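You operate a simulated robot arm through the tools that you are given. There is no shell and no other tool. Be economical: measure what you need, move in short steps, check, and stop when the job is done.

Carry out the task below with a simulated robot arm. There is one attempt and no reset: what you move stays moved.

TASK
Stone the burr off the cream tile in the jig and tray it.
Fine: it goes in the small green tray; the stone goes back on its mat.
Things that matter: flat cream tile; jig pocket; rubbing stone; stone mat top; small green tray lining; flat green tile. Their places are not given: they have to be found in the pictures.

The check looks at the end state, three seconds after you hand in, the way a careful person would. Anything else that was tipped, shoved, dropped, spilled or broken makes it a failure.

THE ROBOT
A 6-joint arm with a two-finger parallel gripper, fixed in place. Base frame: the origin is at the foot of the arm, x ahead of it, y to its left, z up; the work surface is at about z = 80. Readings come in cm, degrees, newtons and seconds.
With the tool pointing down near the work surface it reaches from about 26 to 68 cm from the base axis. Its first joint turns from -66.0 to 66.0 degrees. Payload 2.9 kg.
Tool frame: the origin (TCP) lies between the finger pads and is the grasp point; the fingertips stand 3 cm ahead of it; z points along the fingers, y is the line along which they close. Largest opening 11 cm; finger width 2, thickness 1; the body of the gripper, 4.8 by 11.2 cm, starts 5.5 cm behind the TCP.
Orientation is told as [roll, pitch, yaw] about the base's x, y, z axes, in that order, counted from this pose: with the fingers straight down and closing along the base's y, the tool's x points along the base's -x, its y along +y and its z along -z.

THE INTERFACE
- The arm moves only by the tool drive_tool. Its argument "rows" is a list that holds one entry, the list of rows, each a list of 7 numbers: the opening, from 0 (shut) to 1 (fully open), then the shift along the base's x, y, z in units of 200 mm (1.0 is 200 mm), then the turn, a rotation vector about the base's x, y, z in units of 45 degrees (1.0 is 45 degrees). In form: [[[hand, dx, dy, dz, ax, ay, az], ...]]. A call has 1 to 12 rows; each row is the pose to reach, as a shift and turn from the pose commanded when the call began. A call with a number of a shift or a turn outside -1 to 1 is refused whole. Each row takes 0.2 s and may step no farther than 5 cm and 8.6 degrees from the row before; otherwise, or with a gripper value out of range, the whole call is refused. A pose out of reach is approached as far as the arm can. The call stops where the force on the tool passes 40 N (or 10 N more than at its start, if that is more) or the arm is blocked; 0.2 s more then pass. The fingers move at their own pace (about 10.8 cm/s each) and stop on an object; they squeeze with about 38 N. The grip force told is the motor's: it shows also when the fingers shut on nothing. Time passes only in rows, and 0.2 s behind the last, so rows that repeat a pose let the fingers close. It gives the time, the measured TCP pose, the force on the tool (base axes), the opening and the grip force at its end, in the units of the frame above (readings bear some noise), and new pictures: "pictures" is both (left out), scene, wrist or none.
- Cameras (640 x 400 px; columns grow to the right, rows downward): "scene" is fixed at [9.49, 45.99, 138.65]; the picture's right is [-0.55, -0.84, 0.00], its down [-0.53, 0.34, -0.77] and it looks along [0.65, -0.42, -0.63] (base axes); focal length 255 px, centre (320, 200). "wrist" rides on the gripper at [7.2, 1.7, -10.3] in the tool frame; the picture's right is [-0.23, 0.97, 0.00], its down [-0.76, -0.18, -0.62] and it looks along [-0.61, -0.14, 0.78] (tool axes); focal length 222 px, centre (320, 200).
- measure_at(camera, pixels): for up to 12 pixels [column, row] of the newest picture of that camera ("zoom" is the newest enlarged one), the place [x, y, z] in the base frame of the surface seen there, good to about 0.2 cm, but the place of the scene camera against the robot may be out by one fixed shift of up to 1.2 cm in any direction. No time passes.
- inspect(camera, box): a new picture of the part [left, top, right, bottom] of that camera's present view, enlarged. No time passes.
- hand_in(): hands the job in; it is judged then, once.

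Keep the steps short. Do not move on a guess: measure, check each grasp and each placing, and mend mistakes. In all there are 80 turns and 200 pictures (those below and enlarged ones count). Leave the gripper open and the arm clear of the work at the hand-in unless told otherwise, and finish with a single line.

The tools are called by a JSON object that holds its "name" and its "arguments". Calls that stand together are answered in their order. drive_tool: Moves the arm, as the interface text tells. Its arguments: {"type":"object","properties":{"rows":{"type":"array"},"pictures":{"type":"string","enum":["both","scene","wrist","none"]}},"required":["rows"]} The other tools are called the same way: measure_at (camera, pixels) gives the place of the surface under pixels of a picture; inspect (camera, box) takes an enlarged picture of a part of a camera's view; hand_in () hands the job in.

At the start:

```text
time_s: 0.0
position: [47.04, 21.35, 115.03]
tcp_rot: [0.0, 0.0, 0.0]
wrist_force: [0.4, 0.2, 0.6]
grip_width: 10.96
grip_force: 0.1
```

scene: 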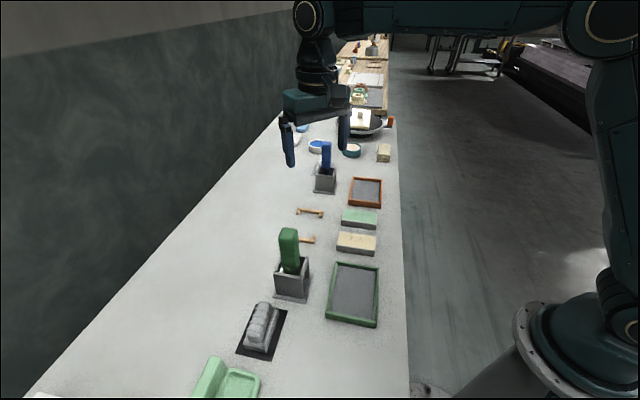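
wrist: 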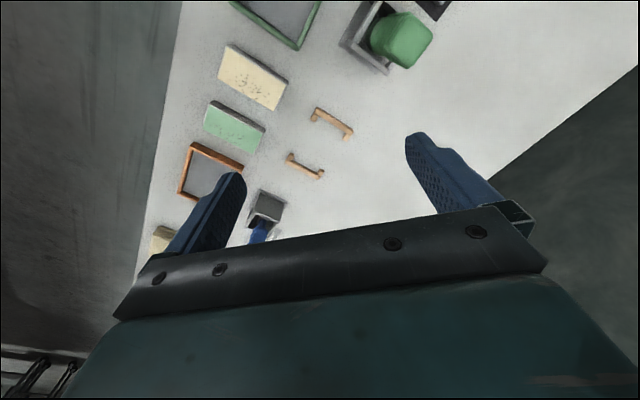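

I see cream and green tiles, two grey boxes with blocks standing in them, trays and a dark mat. I'll enlarge several areas before moving anything.

{"name": "inspect", "arguments": {"camera": "scene", "box": [180, 200, 420, 400]}}

{"name": "inspect", "arguments": {"camera": "scene", "box": [270, 100, 410, 260]}}

{"name": "inspect", "arguments": {"camera": "wrist", "box": [140, 0, 460, 200]}}

```text
2.00 times, centred on (300, 300) of scene
```

zoom: 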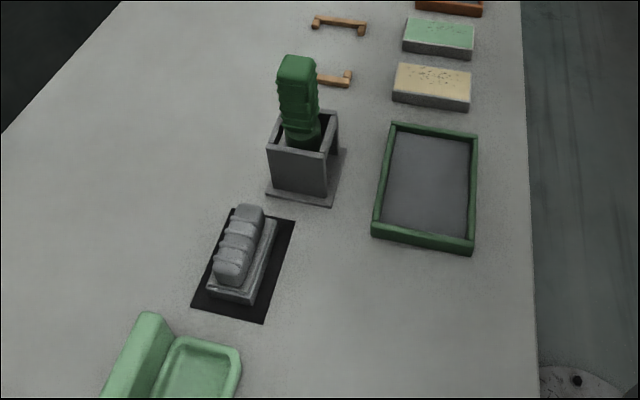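

```text
2.50 times, centred on (340, 180) of scene
```

zoom: 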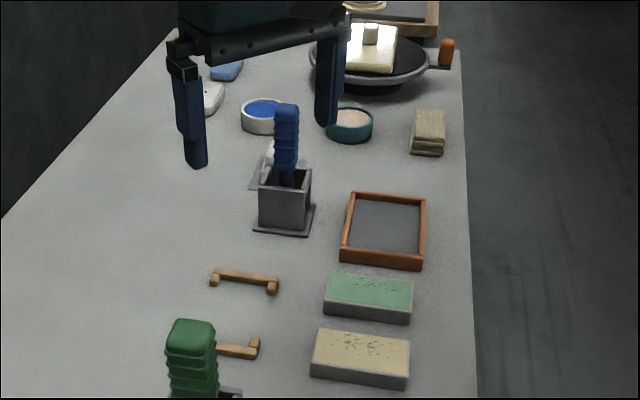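

```text
2.00 times, centred on (300, 100) of wrist
```

zoom: 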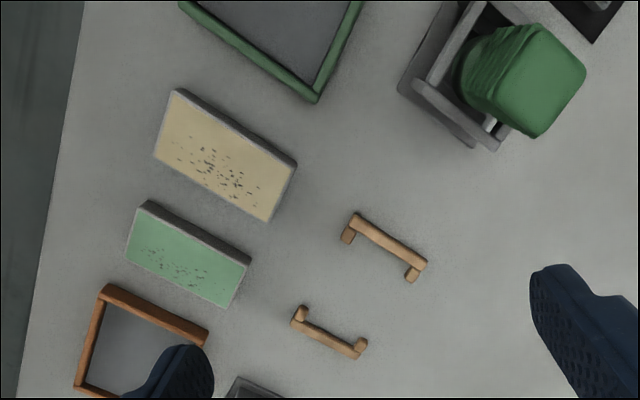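

The two wooden brackets facing each other look like the jig, with the pocket between them. The grey ridged block on the dark mat looks like the stone, and the green-rimmed frame like the tray. I'll measure them with the wrist camera.

{"name": "measure_at", "arguments": {"camera": "wrist", "pixels": [[228, 46], [287, 82], [275, 109], [218, 76], [212, 102], [264, 126], [320, 110], [350, 130], [292, 158], [320, 174], [305, 150], [252, 75]]}}

{"name": "measure_at", "arguments": {"camera": "scene", "pixels": [[357, 238], [359, 214], [299, 210], [322, 212], [313, 240], [261, 318], [270, 350], [355, 290], [290, 235], [326, 145], [225, 385], [310, 225]]}}

```text
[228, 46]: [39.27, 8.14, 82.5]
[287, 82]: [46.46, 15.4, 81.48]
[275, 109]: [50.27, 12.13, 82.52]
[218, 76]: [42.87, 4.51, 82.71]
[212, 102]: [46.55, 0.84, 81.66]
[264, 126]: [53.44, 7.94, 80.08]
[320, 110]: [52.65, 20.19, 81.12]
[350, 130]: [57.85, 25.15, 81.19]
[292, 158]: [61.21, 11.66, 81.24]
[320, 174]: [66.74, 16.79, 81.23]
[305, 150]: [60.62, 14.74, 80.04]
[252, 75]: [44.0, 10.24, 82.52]
```

```text
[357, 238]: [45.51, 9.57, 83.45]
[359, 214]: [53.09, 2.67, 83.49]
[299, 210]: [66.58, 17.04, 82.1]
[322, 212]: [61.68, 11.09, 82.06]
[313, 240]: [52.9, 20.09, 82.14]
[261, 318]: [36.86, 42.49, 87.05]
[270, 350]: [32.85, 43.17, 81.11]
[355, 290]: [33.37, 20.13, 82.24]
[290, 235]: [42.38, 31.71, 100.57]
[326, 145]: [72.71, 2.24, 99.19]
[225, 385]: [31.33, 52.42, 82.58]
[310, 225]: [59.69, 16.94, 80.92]
```

The jig lies around (60, 18). I'll go down about 9 cm, staying above everything, for a closer wrist view.

{"name": "drive_tool", "arguments": {"rows": [[[1, -0.05, 0, -0.2, 0, 0, 0], [1, -0.1, 0, -0.35, 0, 0, 0], [1, -0.15, 0, -0.45, 0, 0, 0], [1, -0.15, 0, -0.45, 0, 0, 0]]], "pictures": "wrist"}}

```text
time_s: 1.0
position: [44.06, 21.49, 105.94]
tcp_rot: [0.0, 0.0, 0.1]
wrist_force: [-0.7, 0.3, -0.1]
grip_width: 10.99
grip_force: 0.0
```

wrist: 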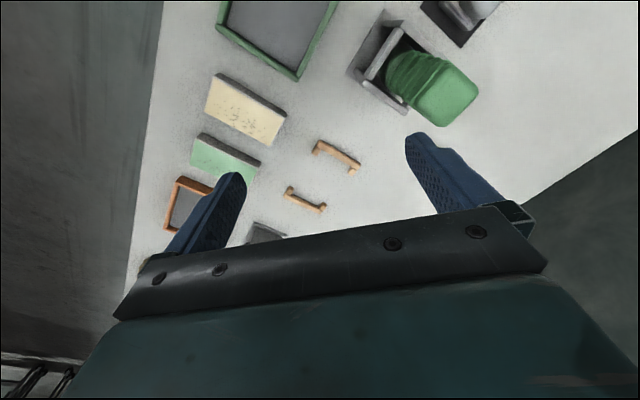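

I'll move 12 cm further out so the jig sits nearly under the camera.

{"name": "drive_tool", "arguments": {"rows": [[[1, 0.2, 0, 0, 0, 0, 0], [1, 0.4, 0, 0, 0, 0, 0], [1, 0.6, 0, 0, 0, 0, 0], [1, 0.65, 0, -0.1, 0, 0, 0], [1, 0.65, 0, -0.1, 0, 0, 0]]], "pictures": "both"}}

{"name": "inspect", "arguments": {"camera": "wrist", "box": [160, 0, 480, 200]}}

```text
time_s: 2.2
position: [56.82, 21.23, 103.96]
tcp_rot: [0.1, -0.1, 0.1]
wrist_force: [0.7, 0.0, 0.3]
grip_width: 10.99
grip_force: 0.0
```

scene: 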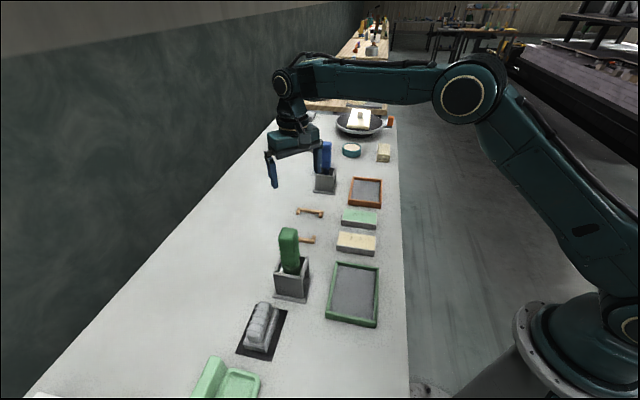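
wrist: 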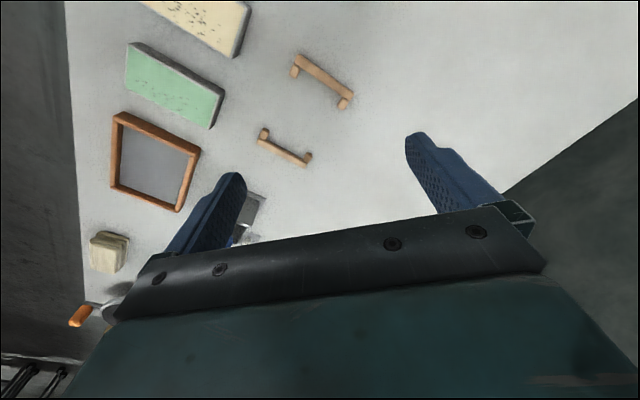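

```text
2.00 times, centred on (320, 100) of wrist
```

zoom: 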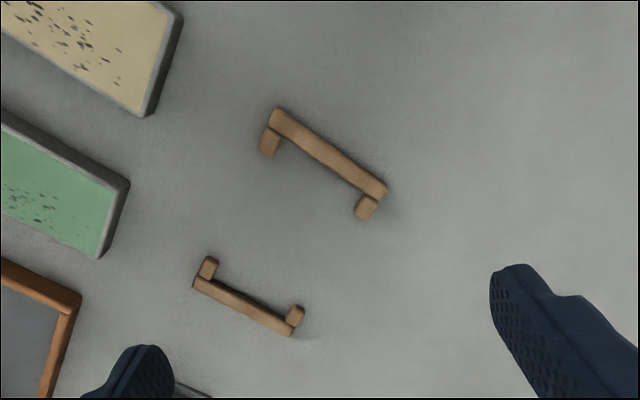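

This confirms two U brackets facing each other; the tile's short ends fit inside them. Now the bracket corners and the tile corners.

{"name": "measure_at", "arguments": {"camera": "zoom", "pixels": [[274, 120], [380, 190], [265, 150], [366, 213], [325, 153], [208, 262], [298, 310], [204, 283], [288, 326], [248, 302], [282, 132], [358, 182]]}}

{"name": "measure_at", "arguments": {"camera": "zoom", "pixels": [[173, 12], [141, 114], [2, 30], [122, 184], [100, 255], [215, 275], [289, 315], [318, 235], [270, 145], [365, 200], [316, 150], [254, 298]]}}

```text
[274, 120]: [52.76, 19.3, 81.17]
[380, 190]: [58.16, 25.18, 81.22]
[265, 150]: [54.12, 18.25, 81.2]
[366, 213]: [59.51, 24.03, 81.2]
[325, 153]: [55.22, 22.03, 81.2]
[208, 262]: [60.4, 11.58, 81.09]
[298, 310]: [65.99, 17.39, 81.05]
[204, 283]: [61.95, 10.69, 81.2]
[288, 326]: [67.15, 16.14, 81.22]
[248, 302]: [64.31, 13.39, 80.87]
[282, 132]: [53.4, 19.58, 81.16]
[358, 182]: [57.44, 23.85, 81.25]
```

```text
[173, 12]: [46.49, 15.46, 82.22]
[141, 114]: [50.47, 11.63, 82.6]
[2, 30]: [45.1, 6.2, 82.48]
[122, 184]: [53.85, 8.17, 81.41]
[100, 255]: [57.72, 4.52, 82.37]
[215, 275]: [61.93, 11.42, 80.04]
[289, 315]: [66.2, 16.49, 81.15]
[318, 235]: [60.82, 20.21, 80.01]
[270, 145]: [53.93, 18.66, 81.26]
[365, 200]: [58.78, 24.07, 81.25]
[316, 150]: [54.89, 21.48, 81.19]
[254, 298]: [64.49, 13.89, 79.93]
```

Pocket centre comes to about (60.0, 17.8), with its long axis near -44°. The tile centre is about (44.8, 10.0), with its long axis at 45°. I'll go above the tile at z=95 and turn +45° so the fingers close across its short side.

{"name": "drive_tool", "arguments": {"rows": [[[1, -0.1, -0.095, -0.075, 0, 0, 0.1667], [1, -0.2, -0.19, -0.15, 0, 0, 0.3333], [1, -0.305, -0.285, -0.225, 0, 0, 0.5], [1, -0.41, -0.38, -0.3, 0, 0, 0.6667], [1, -0.51, -0.475, -0.375, 0, 0, 0.8333], [1, -0.61, -0.57, -0.45, 0, 0, 1.0], [1, -0.61, -0.57, -0.45, 0, 0, 1.0]]], "pictures": "wrist"}}

```text
time_s: 3.8
position: [44.82, 9.69, 95.12]
tcp_rot: [-0.1, 0.0, 45.1]
wrist_force: [0.0, 0.5, 1.2]
grip_width: 10.98
grip_force: 0.1
```

wrist: 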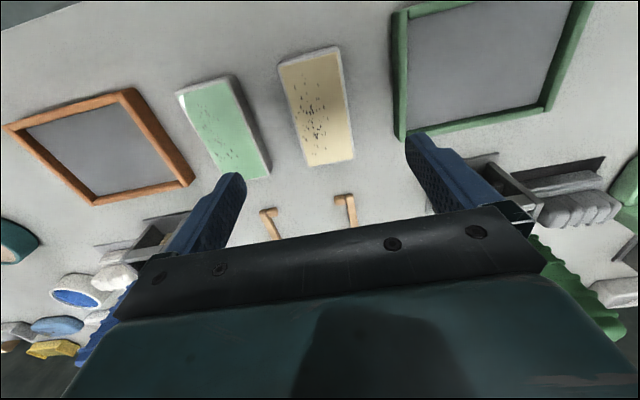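

The tile is between the fingers. I'll measure its four top corners and centre.

{"name": "inspect", "arguments": {"camera": "wrist", "box": [240, 30, 400, 180]}}

{"name": "measure_at", "arguments": {"camera": "wrist", "pixels": [[280, 64], [338, 49], [352, 158], [309, 166], [316, 115], [396, 135], [545, 105], [405, 10], [575, 10], [470, 60]]}}

```text
2.67 times, centred on (320, 105) of wrist
```

zoom: 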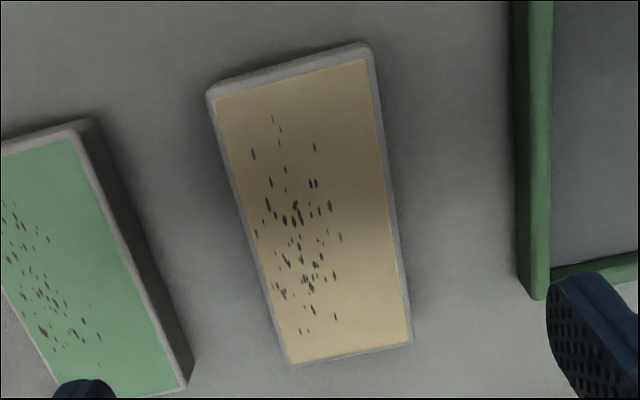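

```text
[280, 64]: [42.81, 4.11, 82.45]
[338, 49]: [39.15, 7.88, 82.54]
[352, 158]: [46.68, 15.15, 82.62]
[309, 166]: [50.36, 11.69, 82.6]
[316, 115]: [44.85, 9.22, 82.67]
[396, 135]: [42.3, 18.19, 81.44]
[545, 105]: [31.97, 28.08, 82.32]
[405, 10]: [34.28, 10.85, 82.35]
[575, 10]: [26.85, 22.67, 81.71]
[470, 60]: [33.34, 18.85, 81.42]
```

The fingers are centred over the tile. I'll narrow the hand a little, descend to TCP z≈83.5 and close.

{"name": "drive_tool", "arguments": {"rows": [[[0.8, 0, 0, -0.15, 0, 0, 0], [0.8, 0, 0, -0.3, 0, 0, 0], [0.8, 0, 0, -0.45, 0, 0, 0], [0.8, 0, 0, -0.54, 0, 0, 0], [0.8, 0, 0, -0.575, 0, 0, 0], [0.8, 0, 0, -0.575, 0, 0, 0], [0.35, 0, 0, -0.575, 0, 0, 0], [0.35, 0, 0, -0.575, 0, 0, 0], [0.35, 0, 0, -0.575, 0, 0, 0]]], "pictures": "both"}}

```text
time_s: 5.8
position: [44.77, 9.79, 83.43]
tcp_rot: [0.0, 0.0, 45.0]
wrist_force: [0.9, 0.0, -0.1]
grip_width: 5.75
grip_force: 37.8
```

scene: 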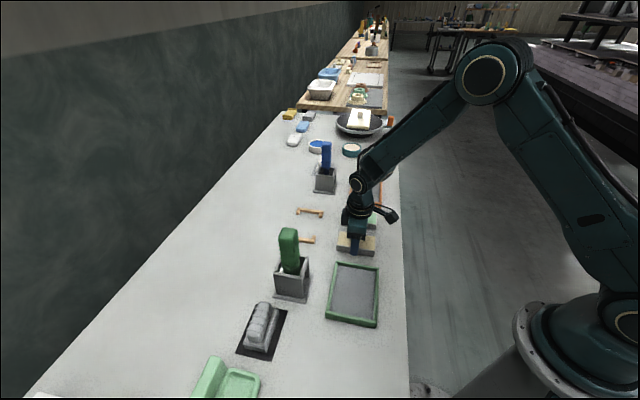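
wrist: 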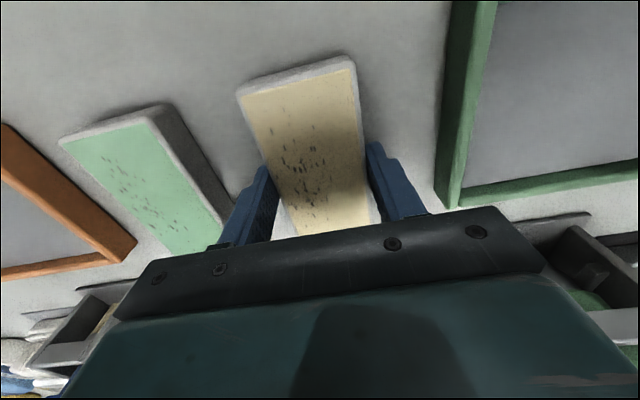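

Tile gripped (width 5.75, force 38). I'll lift 8 cm and go toward the pocket, turning through the first half of -88.5°.

{"name": "drive_tool", "arguments": {"rows": [[[0.35, 0, 0, 0.1, 0, 0, 0], [0.35, 0, 0, 0.25, 0, 0, 0], [0.35, 0, 0, 0.4, 0, 0, 0], [0.35, 0.1, 0.05, 0.4, 0, 0, -0.15], [0.35, 0.2, 0.1, 0.4, 0, 0, -0.3], [0.35, 0.33, 0.17, 0.4, 0, 0, -0.48], [0.35, 0.46, 0.24, 0.4, 0, 0, -0.65], [0.35, 0.59, 0.31, 0.4, 0, 0, -0.82], [0.35, 0.7, 0.37, 0.4, 0, 0, -0.98], [0.35, 0.7625, 0.4025, 0.4, 0, 0, -0.98]]], "pictures": "none"}}

{"name": "drive_tool", "arguments": {"rows": [[[0.35, 0, 0, 0, 0, 0, -0.16], [0.35, 0, 0, 0, 0, 0, -0.32], [0.35, 0, 0, 0, 0, 0, -0.49], [0.35, 0, 0, 0, 0, 0, -0.66], [0.35, 0, 0, 0, 0, 0, -0.83], [0.35, 0, 0, 0, 0, 0, -0.987], [0.35, 0, 0, 0, 0, 0, -0.987]]], "pictures": "both"}}

```text
time_s: 8.0
position: [60.08, 17.92, 91.23]
tcp_rot: [0.0, 0.1, 0.7]
wrist_force: [-0.2, 0.8, -3.5]
grip_width: 5.76
grip_force: 37.7
```

```text
time_s: 9.6
position: [60.03, 18.04, 91.47]
tcp_rot: [0.0, 0.0, -43.6]
wrist_force: [-0.4, -1.1, -2.9]
grip_width: 5.74
grip_force: 38.1
```

scene: 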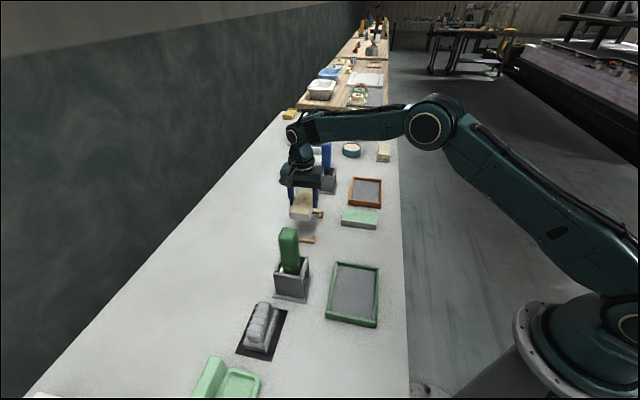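
wrist: 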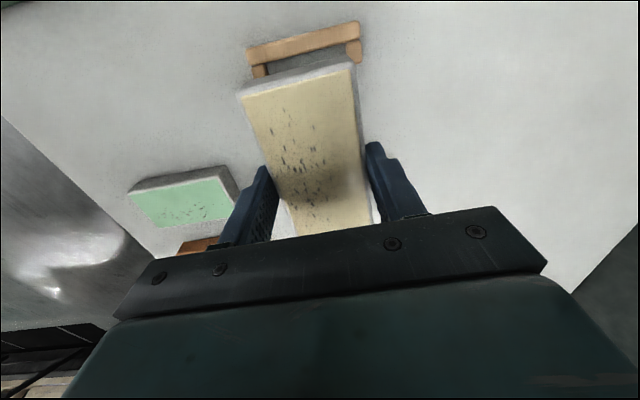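

The tile is above the pocket with the near bracket visible at the top. I'll measure the bracket and the tile corners to check alignment.

{"name": "inspect", "arguments": {"camera": "wrist", "box": [230, 10, 390, 110]}}

{"name": "measure_at", "arguments": {"camera": "wrist", "pixels": [[241, 93], [351, 67], [250, 55], [355, 29], [249, 49], [358, 22], [259, 72], [355, 56], [303, 79]]}}

```text
4.00 times, centred on (310, 60) of wrist
```

zoom: 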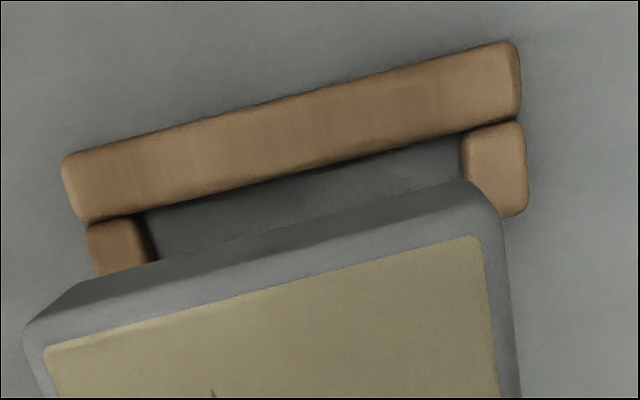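

```text
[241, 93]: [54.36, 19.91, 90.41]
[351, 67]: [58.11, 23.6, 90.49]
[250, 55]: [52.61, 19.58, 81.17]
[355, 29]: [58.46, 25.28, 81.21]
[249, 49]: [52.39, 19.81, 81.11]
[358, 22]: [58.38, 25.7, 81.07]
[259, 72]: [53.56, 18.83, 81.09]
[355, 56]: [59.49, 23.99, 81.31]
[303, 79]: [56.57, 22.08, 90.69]
```

I'll measure the inner faces of that bracket and the tile end more exactly in the zoom.

{"name": "measure_at", "arguments": {"camera": "zoom", "pixels": [[138, 225], [143, 250], [468, 140], [470, 170], [200, 188], [400, 142], [30, 325], [498, 215], [82, 215], [515, 112], [300, 170]]}}

```text
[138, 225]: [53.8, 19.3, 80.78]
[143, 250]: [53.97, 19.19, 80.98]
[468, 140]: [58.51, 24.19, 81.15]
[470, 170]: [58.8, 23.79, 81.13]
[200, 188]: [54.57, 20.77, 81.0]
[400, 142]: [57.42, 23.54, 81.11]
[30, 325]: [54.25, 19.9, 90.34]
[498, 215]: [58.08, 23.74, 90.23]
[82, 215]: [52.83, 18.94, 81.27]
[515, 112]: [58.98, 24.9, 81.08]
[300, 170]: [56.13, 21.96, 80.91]
```

Alignment is within 0.1 cm sideways with about 0.4 cm clearance at the ends. I'll lower the tile straight down 8 cm, holding on for now.

{"name": "drive_tool", "arguments": {"rows": [[[0.35, 0, 0, -0.15, 0, 0, 0], [0.35, 0, 0, -0.28, 0, 0, 0], [0.35, 0, 0, -0.34, 0, 0, 0], [0.35, 0, 0, -0.38, 0, 0, 0], [0.35, 0, 0, -0.398, 0, 0, 0], [0.35, 0, 0, -0.398, 0, 0, 0]]], "pictures": "wrist"}}

{"name": "inspect", "arguments": {"camera": "wrist", "box": [200, 0, 420, 200]}}

```text
time_s: 11.0
position: [60.12, 17.73, 83.51]
tcp_rot: [0.0, 0.1, -43.8]
wrist_force: [5.9, -6.7, -2.9]
grip_width: 5.77
grip_force: 37.6
```

wrist: 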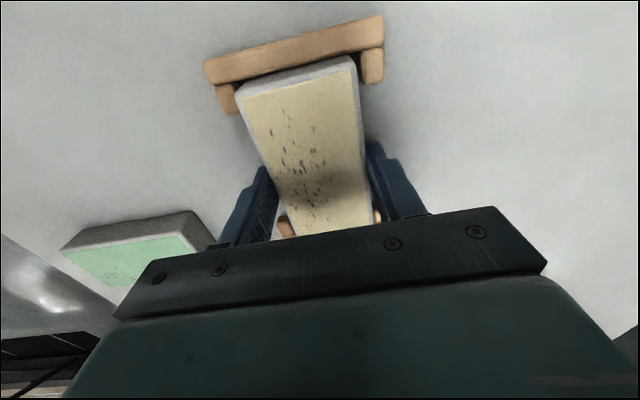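

```text
2.00 times, centred on (310, 100) of wrist
```

zoom: 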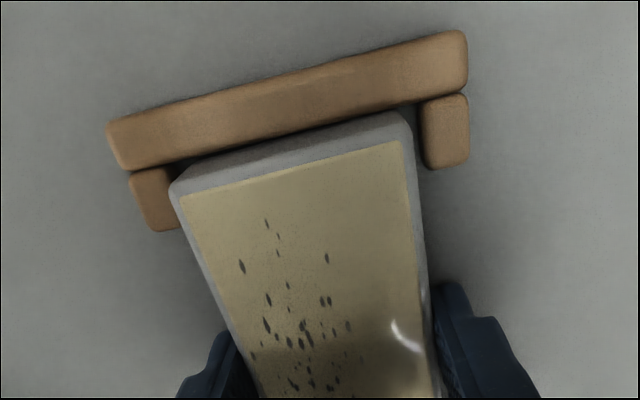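

The tile is in the pocket. The sideways force (5.9, -6.7) means its near end touches the near bracket, so I'll ease it 0.25 cm away along (+x, -y).

{"name": "drive_tool", "arguments": {"rows": [[[0.35, 0.005, -0.005, 0, 0, 0, 0], [0.35, 0.009, -0.009, 0, 0, 0, 0], [0.35, 0.009, -0.009, 0, 0, 0, 0]]], "pictures": "none"}}

```text
time_s: 11.8
position: [60.12, 17.67, 83.74]
tcp_rot: [-0.1, 0.2, -43.4]
wrist_force: [0.5, -0.5, -3.3]
grip_width: 5.73
grip_force: 38.2
```

The side force is gone and only the tile's weight is left. I'll lower slightly, open and rise 10 cm.

{"name": "drive_tool", "arguments": {"rows": [[[0.35, 0, 0, -0.006, 0, 0, 0], [0.35, 0, 0, -0.006, 0, 0, 0], [0.75, 0, 0, -0.006, 0, 0, 0], [0.75, 0, 0, -0.006, 0, 0, 0], [0.75, 0, 0, 0.1, 0, 0, 0], [0.75, 0, 0, 0.3, 0, 0, 0], [0.75, 0, 0, 0.5, 0, 0, 0], [0.75, 0, 0, 0.5, 0, 0, 0]]], "pictures": "both"}}

{"name": "inspect", "arguments": {"camera": "wrist", "box": [200, 20, 420, 220]}}

```text
time_s: 13.6
position: [60.33, 17.88, 93.52]
tcp_rot: [0.0, 0.0, -43.6]
wrist_force: [-0.1, 0.0, 0.4]
grip_width: 8.27
grip_force: 0.1
```

scene: 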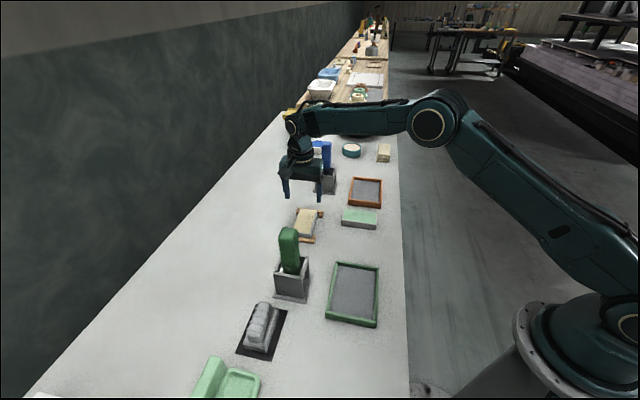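
wrist: 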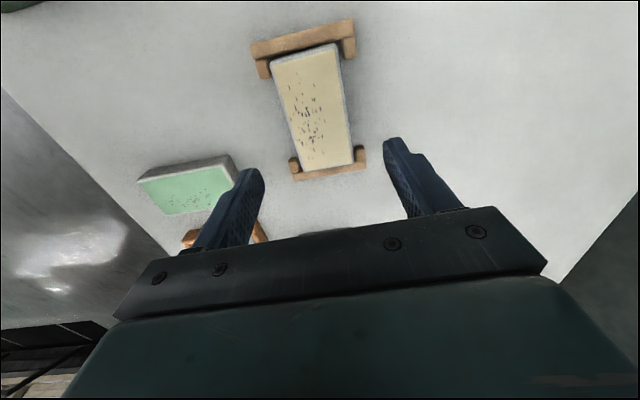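

```text
2.00 times, centred on (310, 120) of wrist
```

zoom: 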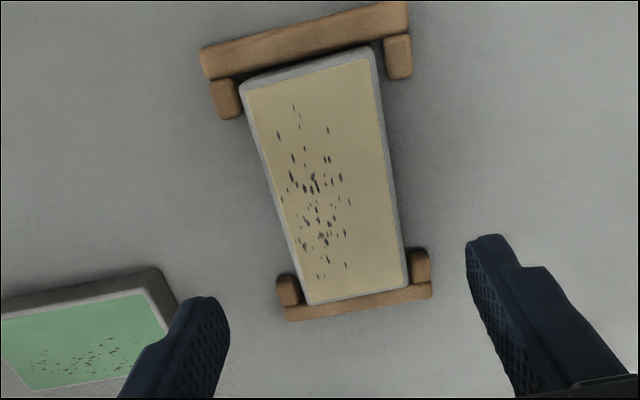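

The tile sits flat inside both brackets. I'll measure its corners and the mark area. The stone is next.

{"name": "measure_at", "arguments": {"camera": "zoom", "pixels": [[242, 88], [370, 52], [404, 285], [310, 303], [294, 105], [320, 280], [325, 185], [330, 130], [280, 135]]}}

{"name": "measure_at", "arguments": {"camera": "scene", "pixels": [[266, 306], [256, 338], [253, 305], [273, 309], [246, 348], [234, 341], [270, 307], [243, 345], [287, 309], [264, 362], [237, 353], [262, 305]]}}

```text
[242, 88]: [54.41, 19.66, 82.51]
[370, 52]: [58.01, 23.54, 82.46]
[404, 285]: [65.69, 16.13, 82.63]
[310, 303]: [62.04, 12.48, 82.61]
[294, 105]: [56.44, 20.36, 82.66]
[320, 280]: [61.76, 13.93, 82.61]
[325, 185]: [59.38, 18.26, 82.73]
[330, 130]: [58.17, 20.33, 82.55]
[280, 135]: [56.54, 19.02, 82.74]
```

```text
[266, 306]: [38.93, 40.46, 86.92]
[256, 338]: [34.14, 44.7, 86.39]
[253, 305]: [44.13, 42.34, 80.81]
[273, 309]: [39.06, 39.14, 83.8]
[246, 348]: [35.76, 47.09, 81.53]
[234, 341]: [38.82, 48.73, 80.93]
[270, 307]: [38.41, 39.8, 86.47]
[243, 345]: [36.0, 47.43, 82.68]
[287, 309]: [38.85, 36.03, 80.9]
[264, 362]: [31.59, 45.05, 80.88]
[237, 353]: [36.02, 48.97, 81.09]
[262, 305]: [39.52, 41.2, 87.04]
```

The stone is at roughly (37, 42) and the green handle between stands to about z=100. I'll rise to z≈107 first, then travel over to the stone.

{"name": "drive_tool", "arguments": {"rows": [[[0.75, 0, 0, 0.22, 0, 0, 0], [0.75, 0, 0, 0.44, 0, 0, 0], [0.75, 0, 0, 0.68, 0, 0, 0], [0.75, -0.15, 0.15, 0.68, 0, 0, 0], [0.75, -0.3, 0.3, 0.68, 0, 0, 0], [0.75, -0.45, 0.46, 0.68, 0, 0, 0], [0.75, -0.6, 0.62, 0.68, 0, 0, 0], [0.75, -0.75, 0.78, 0.68, 0, 0, 0], [0.75, -0.9, 0.94, 0.68, 0, 0, 0]]], "pictures": "none"}}

{"name": "drive_tool", "arguments": {"rows": [[[0.75, -0.15, 0.15, 0, 0, 0, 0], [0.75, -0.26, 0.25, -0.05, 0, 0, 0], [0.75, -0.26, 0.25, -0.1, 0, 0, 0], [0.75, -0.26, 0.25, -0.1, 0, 0, 0]]], "pictures": "both"}}

```text
time_s: 15.6
position: [42.13, 36.63, 106.93]
tcp_rot: [0.1, 0.0, -43.6]
wrist_force: [-1.1, 0.0, 0.2]
grip_width: 8.23
grip_force: 0.0
```

```text
time_s: 16.6
position: [37.07, 41.7, 104.98]
tcp_rot: [0.0, -0.1, -43.5]
wrist_force: [0.4, -0.3, -0.7]
grip_width: 8.27
grip_force: 0.0
```

scene: 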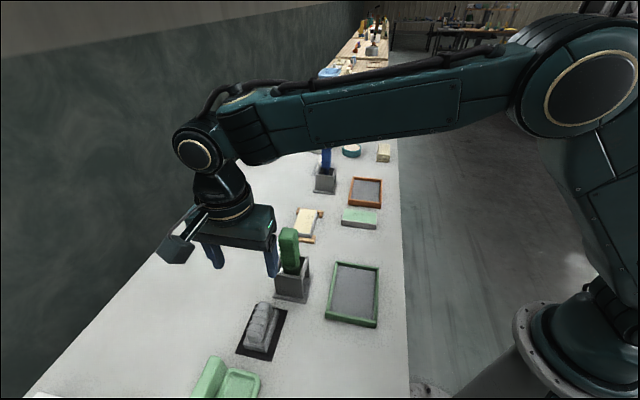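
wrist: 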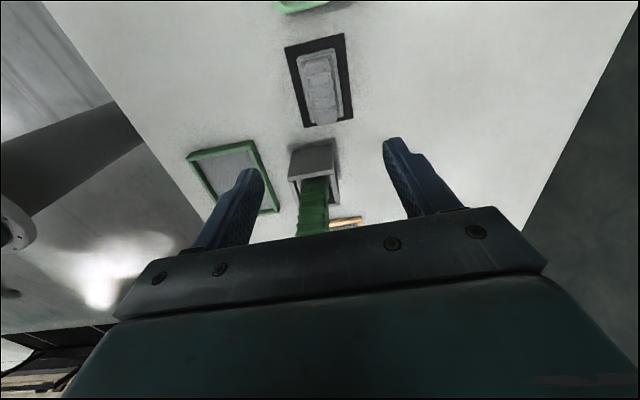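

{"name": "inspect", "arguments": {"camera": "wrist", "box": [265, 20, 375, 140]}}

{"name": "measure_at", "arguments": {"camera": "wrist", "pixels": [[286, 46], [342, 34], [352, 115], [305, 126], [317, 60], [325, 105], [318, 80], [304, 60], [335, 55], [312, 110], [342, 105], [315, 200]]}}

```text
3.33 times, centred on (320, 80) of wrist
```

zoom: 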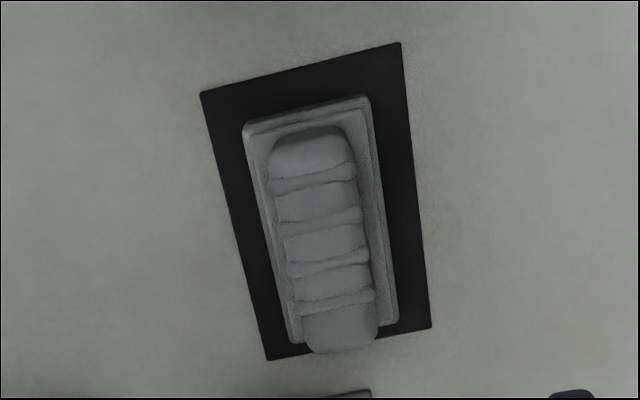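

```text
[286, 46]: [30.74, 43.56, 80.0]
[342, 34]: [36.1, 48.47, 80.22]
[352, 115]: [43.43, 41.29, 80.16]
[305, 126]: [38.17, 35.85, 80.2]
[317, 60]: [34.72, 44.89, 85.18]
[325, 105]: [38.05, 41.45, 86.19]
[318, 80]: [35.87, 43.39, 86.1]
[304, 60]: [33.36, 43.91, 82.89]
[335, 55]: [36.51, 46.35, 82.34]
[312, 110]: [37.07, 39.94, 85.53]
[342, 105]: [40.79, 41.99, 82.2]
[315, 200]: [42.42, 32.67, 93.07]
```

Detailed points on the stone's base flange and handle, from the zoom.

{"name": "measure_at", "arguments": {"camera": "zoom", "pixels": [[248, 130], [366, 102], [395, 318], [298, 340], [276, 160], [348, 150], [304, 325], [374, 315], [310, 160], [338, 325], [290, 245], [362, 240]]}}

```text
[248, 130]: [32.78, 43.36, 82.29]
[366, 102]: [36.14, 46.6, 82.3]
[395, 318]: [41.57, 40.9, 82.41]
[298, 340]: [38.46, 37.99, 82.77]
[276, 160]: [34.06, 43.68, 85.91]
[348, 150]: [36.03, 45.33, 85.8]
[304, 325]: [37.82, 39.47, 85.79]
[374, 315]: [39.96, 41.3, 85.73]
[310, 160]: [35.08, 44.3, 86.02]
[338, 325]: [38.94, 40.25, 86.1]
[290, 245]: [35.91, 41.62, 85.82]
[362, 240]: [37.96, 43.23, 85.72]
```

The handle centre is about (37.05, 42.35) with its axis at -45°, top z≈86. I'll shift onto it, straighten the yaw to -45° and descend to z=92 to check.

{"name": "drive_tool", "arguments": {"rows": [[[0.75, 0, 0.03, -0.2, 0, 0, -0.03], [0.75, 0, 0.03, -0.4, 0, 0, -0.03], [0.75, 0, 0.03, -0.6, 0, 0, -0.03], [0.75, 0, 0.03, -0.65, 0, 0, -0.03], [0.75, 0, 0.03, -0.65, 0, 0, -0.03]]], "pictures": "wrist"}}

{"name": "inspect", "arguments": {"camera": "wrist", "box": [200, 20, 440, 220]}}

```text
time_s: 17.8
position: [36.8, 42.23, 92.19]
tcp_rot: [-0.1, 0.0, -45.0]
wrist_force: [0.4, -1.2, -0.6]
grip_width: 8.25
grip_force: 0.0
```

wrist: 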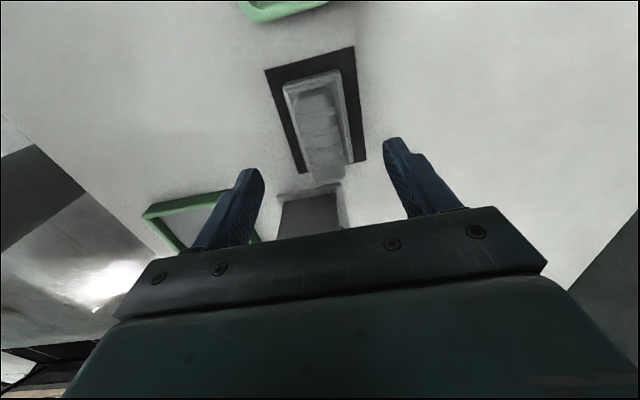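

```text
2.00 times, centred on (320, 120) of wrist
```

zoom: 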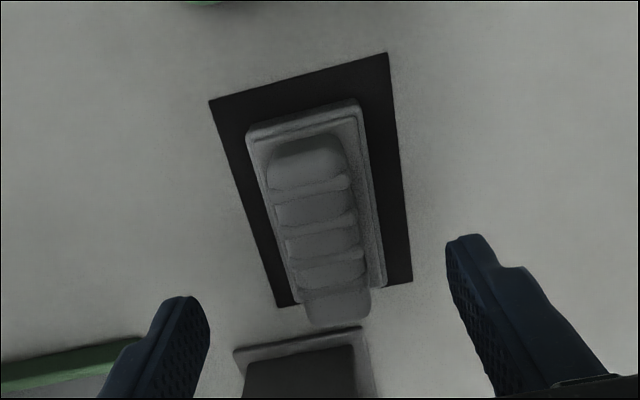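

Checking the handle centre and how close the box edge is.

{"name": "measure_at", "arguments": {"camera": "zoom", "pixels": [[305, 150], [336, 310], [274, 212], [354, 205], [298, 205], [240, 352], [362, 328], [300, 385], [300, 345]]}}

```text
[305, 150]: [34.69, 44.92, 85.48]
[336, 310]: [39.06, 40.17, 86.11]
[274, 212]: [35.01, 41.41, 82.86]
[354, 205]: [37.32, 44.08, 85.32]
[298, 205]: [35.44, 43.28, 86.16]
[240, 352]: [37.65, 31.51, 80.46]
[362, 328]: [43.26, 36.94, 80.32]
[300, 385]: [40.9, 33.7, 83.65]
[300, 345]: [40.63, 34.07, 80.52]
```

Handle centred to within 0.2 cm and the box is over 8 cm away. I'll descend to z≈85.9 and close.

{"name": "drive_tool", "arguments": {"rows": [[[0.6, 0.007, 0.007, -0.15, 0, 0, 0], [0.6, 0.007, 0.007, -0.27, 0, 0, 0], [0.6, 0.007, 0.007, -0.31, 0, 0, 0], [0.6, 0.007, 0.007, -0.31, 0, 0, 0], [0.1, 0.007, 0.007, -0.31, 0, 0, 0], [0.1, 0.007, 0.007, -0.31, 0, 0, 0], [0.1, 0.007, 0.007, -0.31, 0, 0, 0]]], "pictures": "wrist"}}

```text
time_s: 19.4
position: [36.98, 42.25, 85.91]
tcp_rot: [0.1, 0.0, -44.9]
wrist_force: [-0.5, -0.9, 0.7]
grip_width: 2.99
grip_force: 37.9
```

wrist: 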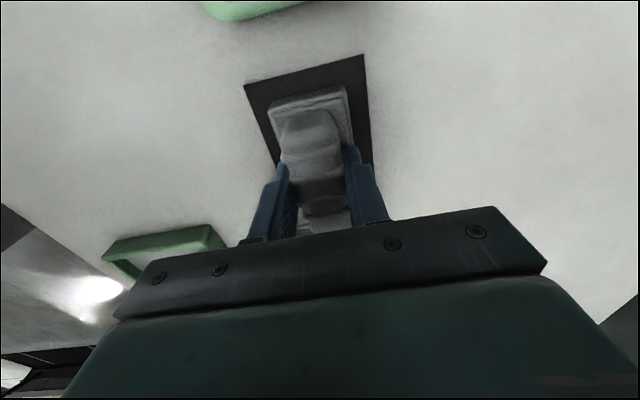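

Stone gripped (3.0 cm, 38 N). Lifting straight up 20 cm, then on over the green handle.

{"name": "drive_tool", "arguments": {"rows": [[[0.1, 0, 0, 0.08, 0, 0, 0], [0.1, 0, 0, 0.25, 0, 0, 0], [0.1, 0, 0, 0.45, 0, 0, 0], [0.1, 0, 0, 0.65, 0, 0, 0], [0.1, 0, 0, 0.85, 0, 0, 0], [0.1, 0, 0, 1.0, 0, 0, 0], [0.1, 0, 0, 1.0, 0, 0, 0]]], "pictures": "scene"}}

{"name": "measure_at", "arguments": {"camera": "scene", "pixels": [[289, 230], [289, 240]]}}

```text
time_s: 21.0
position: [37.01, 42.32, 106.26]
tcp_rot: [0.0, -0.1, -44.9]
wrist_force: [-0.1, 0.4, -2.1]
grip_width: 2.93
grip_force: 38.0
```

scene: 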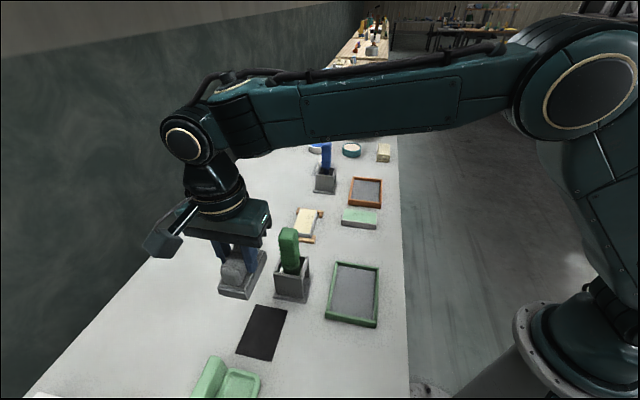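

```text
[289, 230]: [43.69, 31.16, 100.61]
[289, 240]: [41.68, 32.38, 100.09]
```

Stone held and clear of the mat. I'll rise 3 cm more and travel over to the jig.

{"name": "drive_tool", "arguments": {"rows": [[[0.1, 0, 0, 0.16, 0, 0, 0], [0.1, 0.0, 0.0, 0.17, 0, 0, 0], [0.1, 0.12, -0.13, 0.17, 0, 0, 0], [0.1, 0.24, -0.26, 0.17, 0, 0, 0], [0.1, 0.36, -0.39, 0.17, 0, 0, 0], [0.1, 0.48, -0.52, 0.17, 0, 0, 0], [0.1, 0.6, -0.65, 0.17, 0, 0, 0], [0.1, 0.72, -0.78, 0.17, 0, 0, 0], [0.1, 0.84, -0.9, 0.17, 0, 0, 0]]], "pictures": "none"}}

{"name": "drive_tool", "arguments": {"rows": [[[0.1, 0.15, -0.16, -0.1, 0, 0, 0.03], [0.1, 0.31, -0.315, -0.25, 0, 0, 0.03], [0.1, 0.31, -0.315, -0.45, 0, 0, 0.03], [0.1, 0.31, -0.315, -0.65, 0, 0, 0.03], [0.1, 0.31, -0.315, -0.85, 0, 0, 0.03], [0.1, 0.31, -0.315, -0.92, 0, 0, 0.03], [0.1, 0.31, -0.315, -0.92, 0, 0, 0.03]]], "pictures": "both"}}

```text
time_s: 23.0
position: [54.1, 24.01, 109.37]
tcp_rot: [0.0, 0.0, -44.8]
wrist_force: [0.5, -0.9, -2.0]
grip_width: 2.96
grip_force: 37.6
```

```text
refused: row 2 steps farther than a row can; nothing moved
```

{"name": "drive_tool", "arguments": {"rows": [[[0.1, 0.1, -0.1, -0.1, 0, 0, 0.03], [0.1, 0.2, -0.2, -0.2, 0, 0, 0.03], [0.1, 0.3, -0.305, -0.32, 0, 0, 0.03], [0.1, 0.3, -0.305, -0.5, 0, 0, 0.03], [0.1, 0.3, -0.305, -0.7, 0, 0, 0.03], [0.1, 0.3, -0.305, -0.88, 0, 0, 0.03], [0.1, 0.3, -0.305, -0.92, 0, 0, 0.03], [0.1, 0.3, -0.305, -0.92, 0, 0, 0.03]]], "pictures": "both"}}

```text
time_s: 24.8
position: [59.78, 18.11, 91.0]
tcp_rot: [0.0, -0.1, -43.4]
wrist_force: [-0.2, -0.6, -2.1]
grip_width: 2.99
grip_force: 38.2
```

scene: 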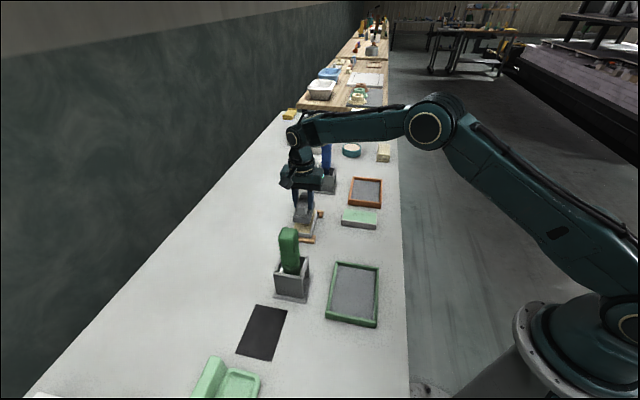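
wrist: 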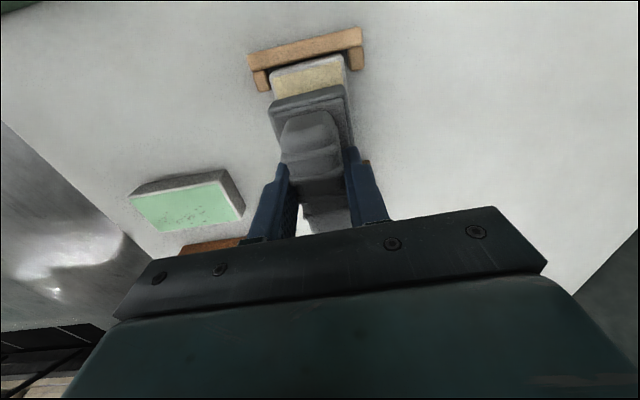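

The stone is over the tile about 2.7 cm up and aligned. I'll go down gently and read the force.

{"name": "drive_tool", "arguments": {"rows": [[[0.1, 0.007, -0.007, -0.08, 0, 0, 0], [0.1, 0.007, -0.007, -0.11, 0, 0, 0], [0.1, 0.007, -0.007, -0.12, 0, 0, 0], [0.1, 0.007, -0.007, -0.125, 0, 0, 0], [0.1, 0.007, -0.007, -0.13, 0, 0, 0], [0.1, 0.007, -0.007, -0.13, 0, 0, 0]]], "pictures": "wrist"}}

```text
time_s: 26.2
position: [60.09, 18.0, 88.34]
tcp_rot: [0.0, 0.1, -43.5]
wrist_force: [-0.1, -0.3, -2.9]
grip_width: 2.96
grip_force: 38.4
```

wrist: 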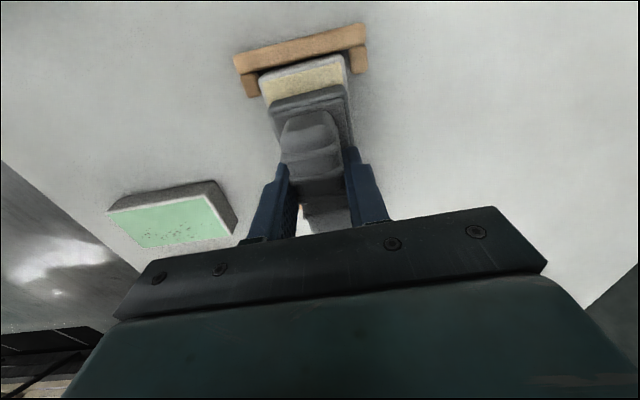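

Still only the stone's own weight. I'll go down in 0.1 cm steps until it presses.

{"name": "drive_tool", "arguments": {"rows": [[[0.1, 0, 0, -0.005, 0, 0, 0], [0.1, 0, 0, -0.005, 0, 0, 0], [0.1, 0, 0, -0.01, 0, 0, 0], [0.1, 0, 0, -0.01, 0, 0, 0]]], "pictures": "none"}}

```text
time_s: 27.2
position: [60.13, 18.05, 88.3]
tcp_rot: [0.2, -0.1, -43.5]
wrist_force: [-0.1, 1.7, 9.6]
grip_width: 2.95
grip_force: 38.1
```

The stone presses on the tile with about 12 N. Now gentle strokes of ±2 cm along the tile's long axis.

{"name": "drive_tool", "arguments": {"rows": [[[0.1, 0.036, -0.034, -0.01, 0, 0, 0], [0.1, 0.072, -0.069, -0.01, 0, 0, 0], [0.1, 0.036, -0.034, -0.01, 0, 0, 0], [0.1, 0, 0, -0.01, 0, 0, 0], [0.1, -0.036, 0.034, -0.01, 0, 0, 0], [0.1, -0.072, 0.069, -0.01, 0, 0, 0], [0.1, -0.036, 0.034, -0.01, 0, 0, 0], [0.1, 0, 0, -0.01, 0, 0, 0]]], "pictures": "both"}}

{"name": "inspect", "arguments": {"camera": "wrist", "box": [220, 10, 390, 130]}}

```text
time_s: 29.0
position: [59.95, 18.18, 88.03]
tcp_rot: [0.0, 0.1, -43.3]
wrist_force: [-5.9, 8.3, 18.4]
grip_width: 2.95
grip_force: 38.1
```

scene: 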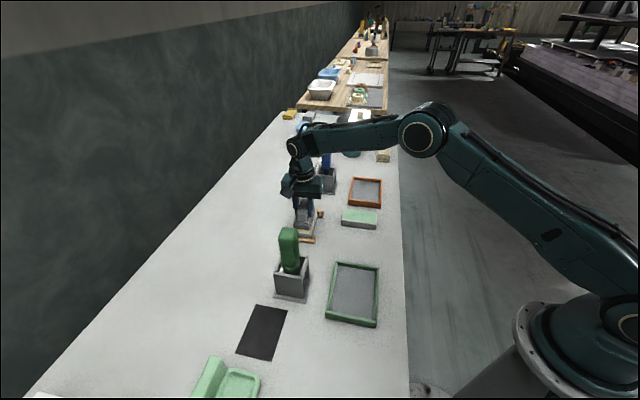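
wrist: 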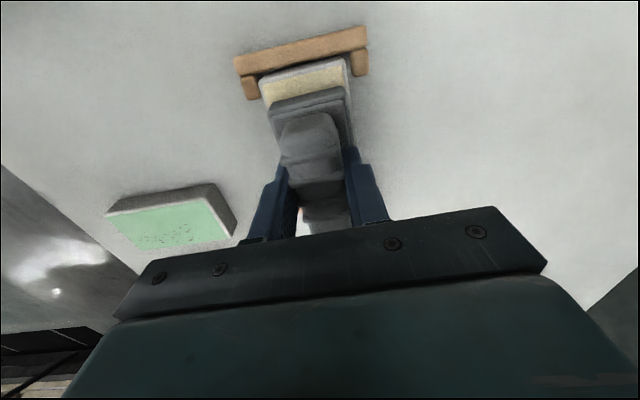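

```text
3.33 times, centred on (305, 70) of wrist
```

zoom: 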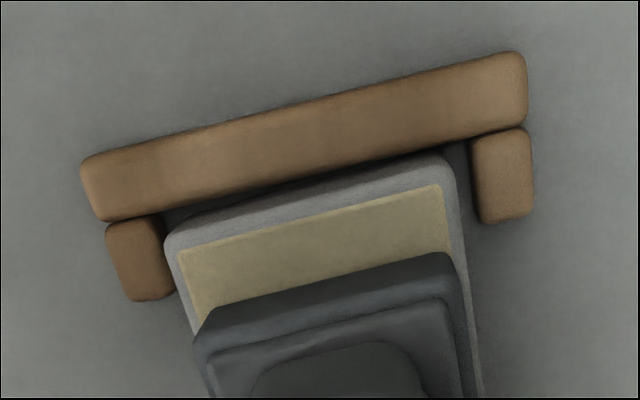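

Stroking works: 18 N down, and the tile stays in the jig. I'll do one longer set of strokes, then lift to look.

{"name": "drive_tool", "arguments": {"rows": [[[0.1, 0.036, -0.034, 0, 0, 0, 0], [0.1, 0.072, -0.069, 0, 0, 0, 0], [0.1, 0.036, -0.034, 0, 0, 0, 0], [0.1, 0, 0, 0, 0, 0, 0], [0.1, -0.036, 0.034, 0, 0, 0, 0], [0.1, -0.072, 0.069, 0, 0, 0, 0], [0.1, -0.036, 0.034, 0, 0, 0, 0], [0.1, 0, 0, 0, 0, 0, 0], [0.1, 0.036, -0.034, 0, 0, 0, 0], [0.1, 0.072, -0.069, 0, 0, 0, 0], [0.1, 0.036, -0.034, 0, 0, 0, 0], [0.1, 0, 0, 0, 0, 0, 0]]], "pictures": "none"}}

{"name": "drive_tool", "arguments": {"rows": [[[0.1, 0, 0, 0.1, 0, 0, 0], [0.1, 0, 0, 0.3, 0, 0, 0], [0.1, -0.1, 0.1, 0.5, 0, 0, 0], [0.1, -0.2, 0.2, 0.6, 0, 0, 0], [0.1, -0.3, 0.3, 0.7, 0, 0, 0], [0.1, -0.3, 0.3, 0.7, 0, 0, 0]]], "pictures": "both"}}

{"name": "inspect", "arguments": {"camera": "scene", "box": [270, 190, 390, 270]}}

```text
time_s: 31.6
position: [60.25, 17.87, 88.06]
tcp_rot: [0.2, -0.2, -43.7]
wrist_force: [7.8, -8.0, 21.9]
grip_width: 2.96
grip_force: 38.2
```

```text
time_s: 33.0
position: [53.73, 24.16, 101.94]
tcp_rot: [0.0, 0.0, -43.5]
wrist_force: [-0.4, -0.5, -2.0]
grip_width: 2.94
grip_force: 37.8
```

scene: 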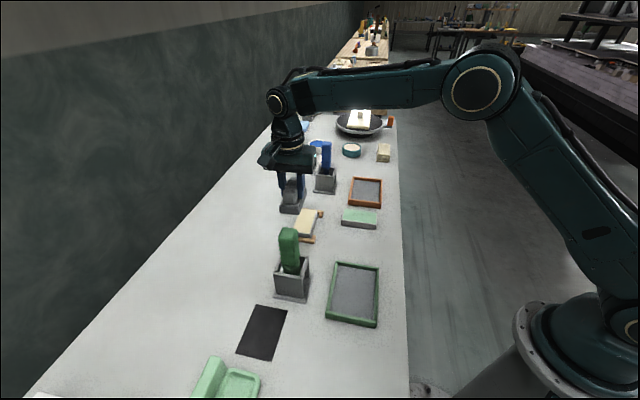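
wrist: 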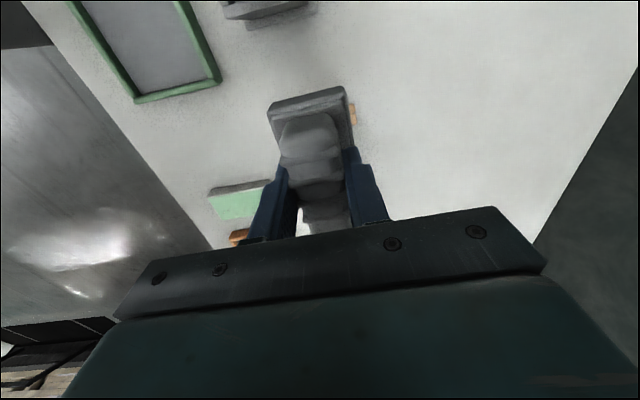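

```text
5.00 times, centred on (330, 230) of scene
```

zoom: 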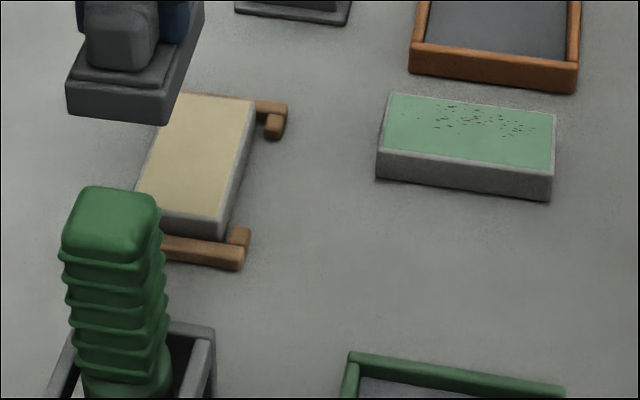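

The visible part of the tile shows no marks. I'll raise the stone 7 cm (needed for the trip back anyway) to see the rest.

{"name": "drive_tool", "arguments": {"rows": [[[0.1, 0, 0, 0.2, 0, 0, 0], [0.1, 0, 0, 0.37, 0, 0, 0], [0.1, 0, 0, 0.37, 0, 0, 0]]], "pictures": "scene"}}

{"name": "inspect", "arguments": {"camera": "scene", "box": [280, 195, 340, 250]}}

```text
time_s: 33.8
position: [53.98, 23.88, 109.48]
tcp_rot: [0.0, -0.1, -43.5]
wrist_force: [0.7, 0.3, -2.6]
grip_width: 2.99
grip_force: 38.3
```

scene: 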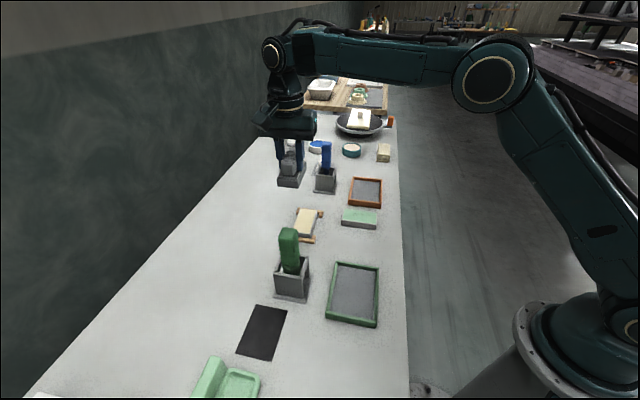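

```text
7.27 times, centred on (310, 222) of scene
```

zoom: 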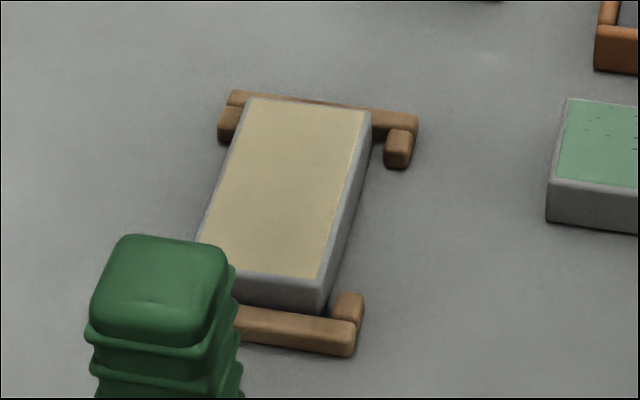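

All the marks are gone from the visible cream face. Next the stone goes back to exactly the pose it was picked from (shift -16.94, +18.24 cm), staying high on the way.

{"name": "drive_tool", "arguments": {"rows": [[[0.1, -0.12, 0.13, 0, 0, 0, -0.03], [0.1, -0.24, 0.26, 0, 0, 0, -0.03], [0.1, -0.36, 0.39, 0, 0, 0, -0.03], [0.1, -0.48, 0.52, 0, 0, 0, -0.03], [0.1, -0.6, 0.65, 0, 0, 0, -0.03], [0.1, -0.72, 0.78, 0, 0, 0, -0.03], [0.1, -0.847, 0.912, 0, 0, 0, -0.03], [0.1, -0.847, 0.912, -0.15, 0, 0, -0.03], [0.1, -0.847, 0.912, -0.37, 0, 0, -0.03], [0.1, -0.847, 0.912, -0.57, 0, 0, -0.03], [0.1, -0.847, 0.912, -0.57, 0, 0, -0.03]]], "pictures": "both"}}

```text
time_s: 36.2
position: [36.98, 42.42, 97.53]
tcp_rot: [0.0, -0.1, -44.9]
wrist_force: [0.6, -0.6, -1.9]
grip_width: 2.97
grip_force: 38.2
```

scene: 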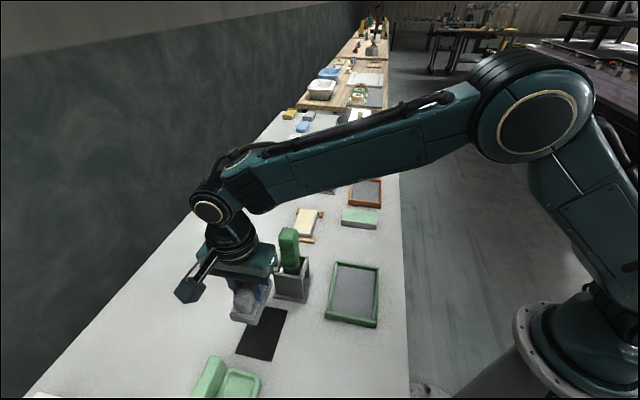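
wrist: 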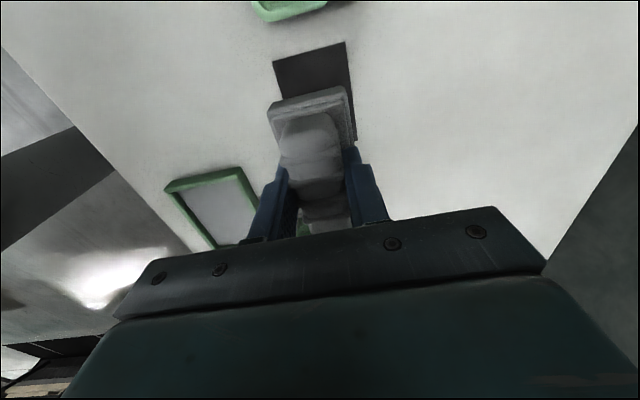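

Directly over the mat. I'll lower the remaining 12 cm, slowing down near contact.

{"name": "drive_tool", "arguments": {"rows": [[[0.1, 0, 0, -0.2, 0, 0, 0], [0.1, 0, 0, -0.4, 0, 0, 0], [0.1, 0, 0, -0.53, 0, 0, 0], [0.1, 0, 0, -0.57, 0, 0, 0], [0.1, 0, 0, -0.59, 0, 0, 0], [0.1, 0, 0, -0.597, 0, 0, 0], [0.1, 0, 0, -0.597, 0, 0, 0]]], "pictures": "wrist"}}

```text
time_s: 37.8
position: [37.23, 42.25, 86.14]
tcp_rot: [0.1, 0.0, -44.8]
wrist_force: [0.1, 0.7, -1.6]
grip_width: 2.96
grip_force: 38.3
```

wrist: 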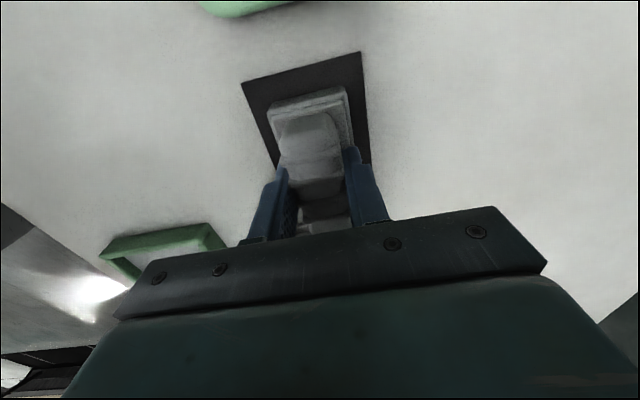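

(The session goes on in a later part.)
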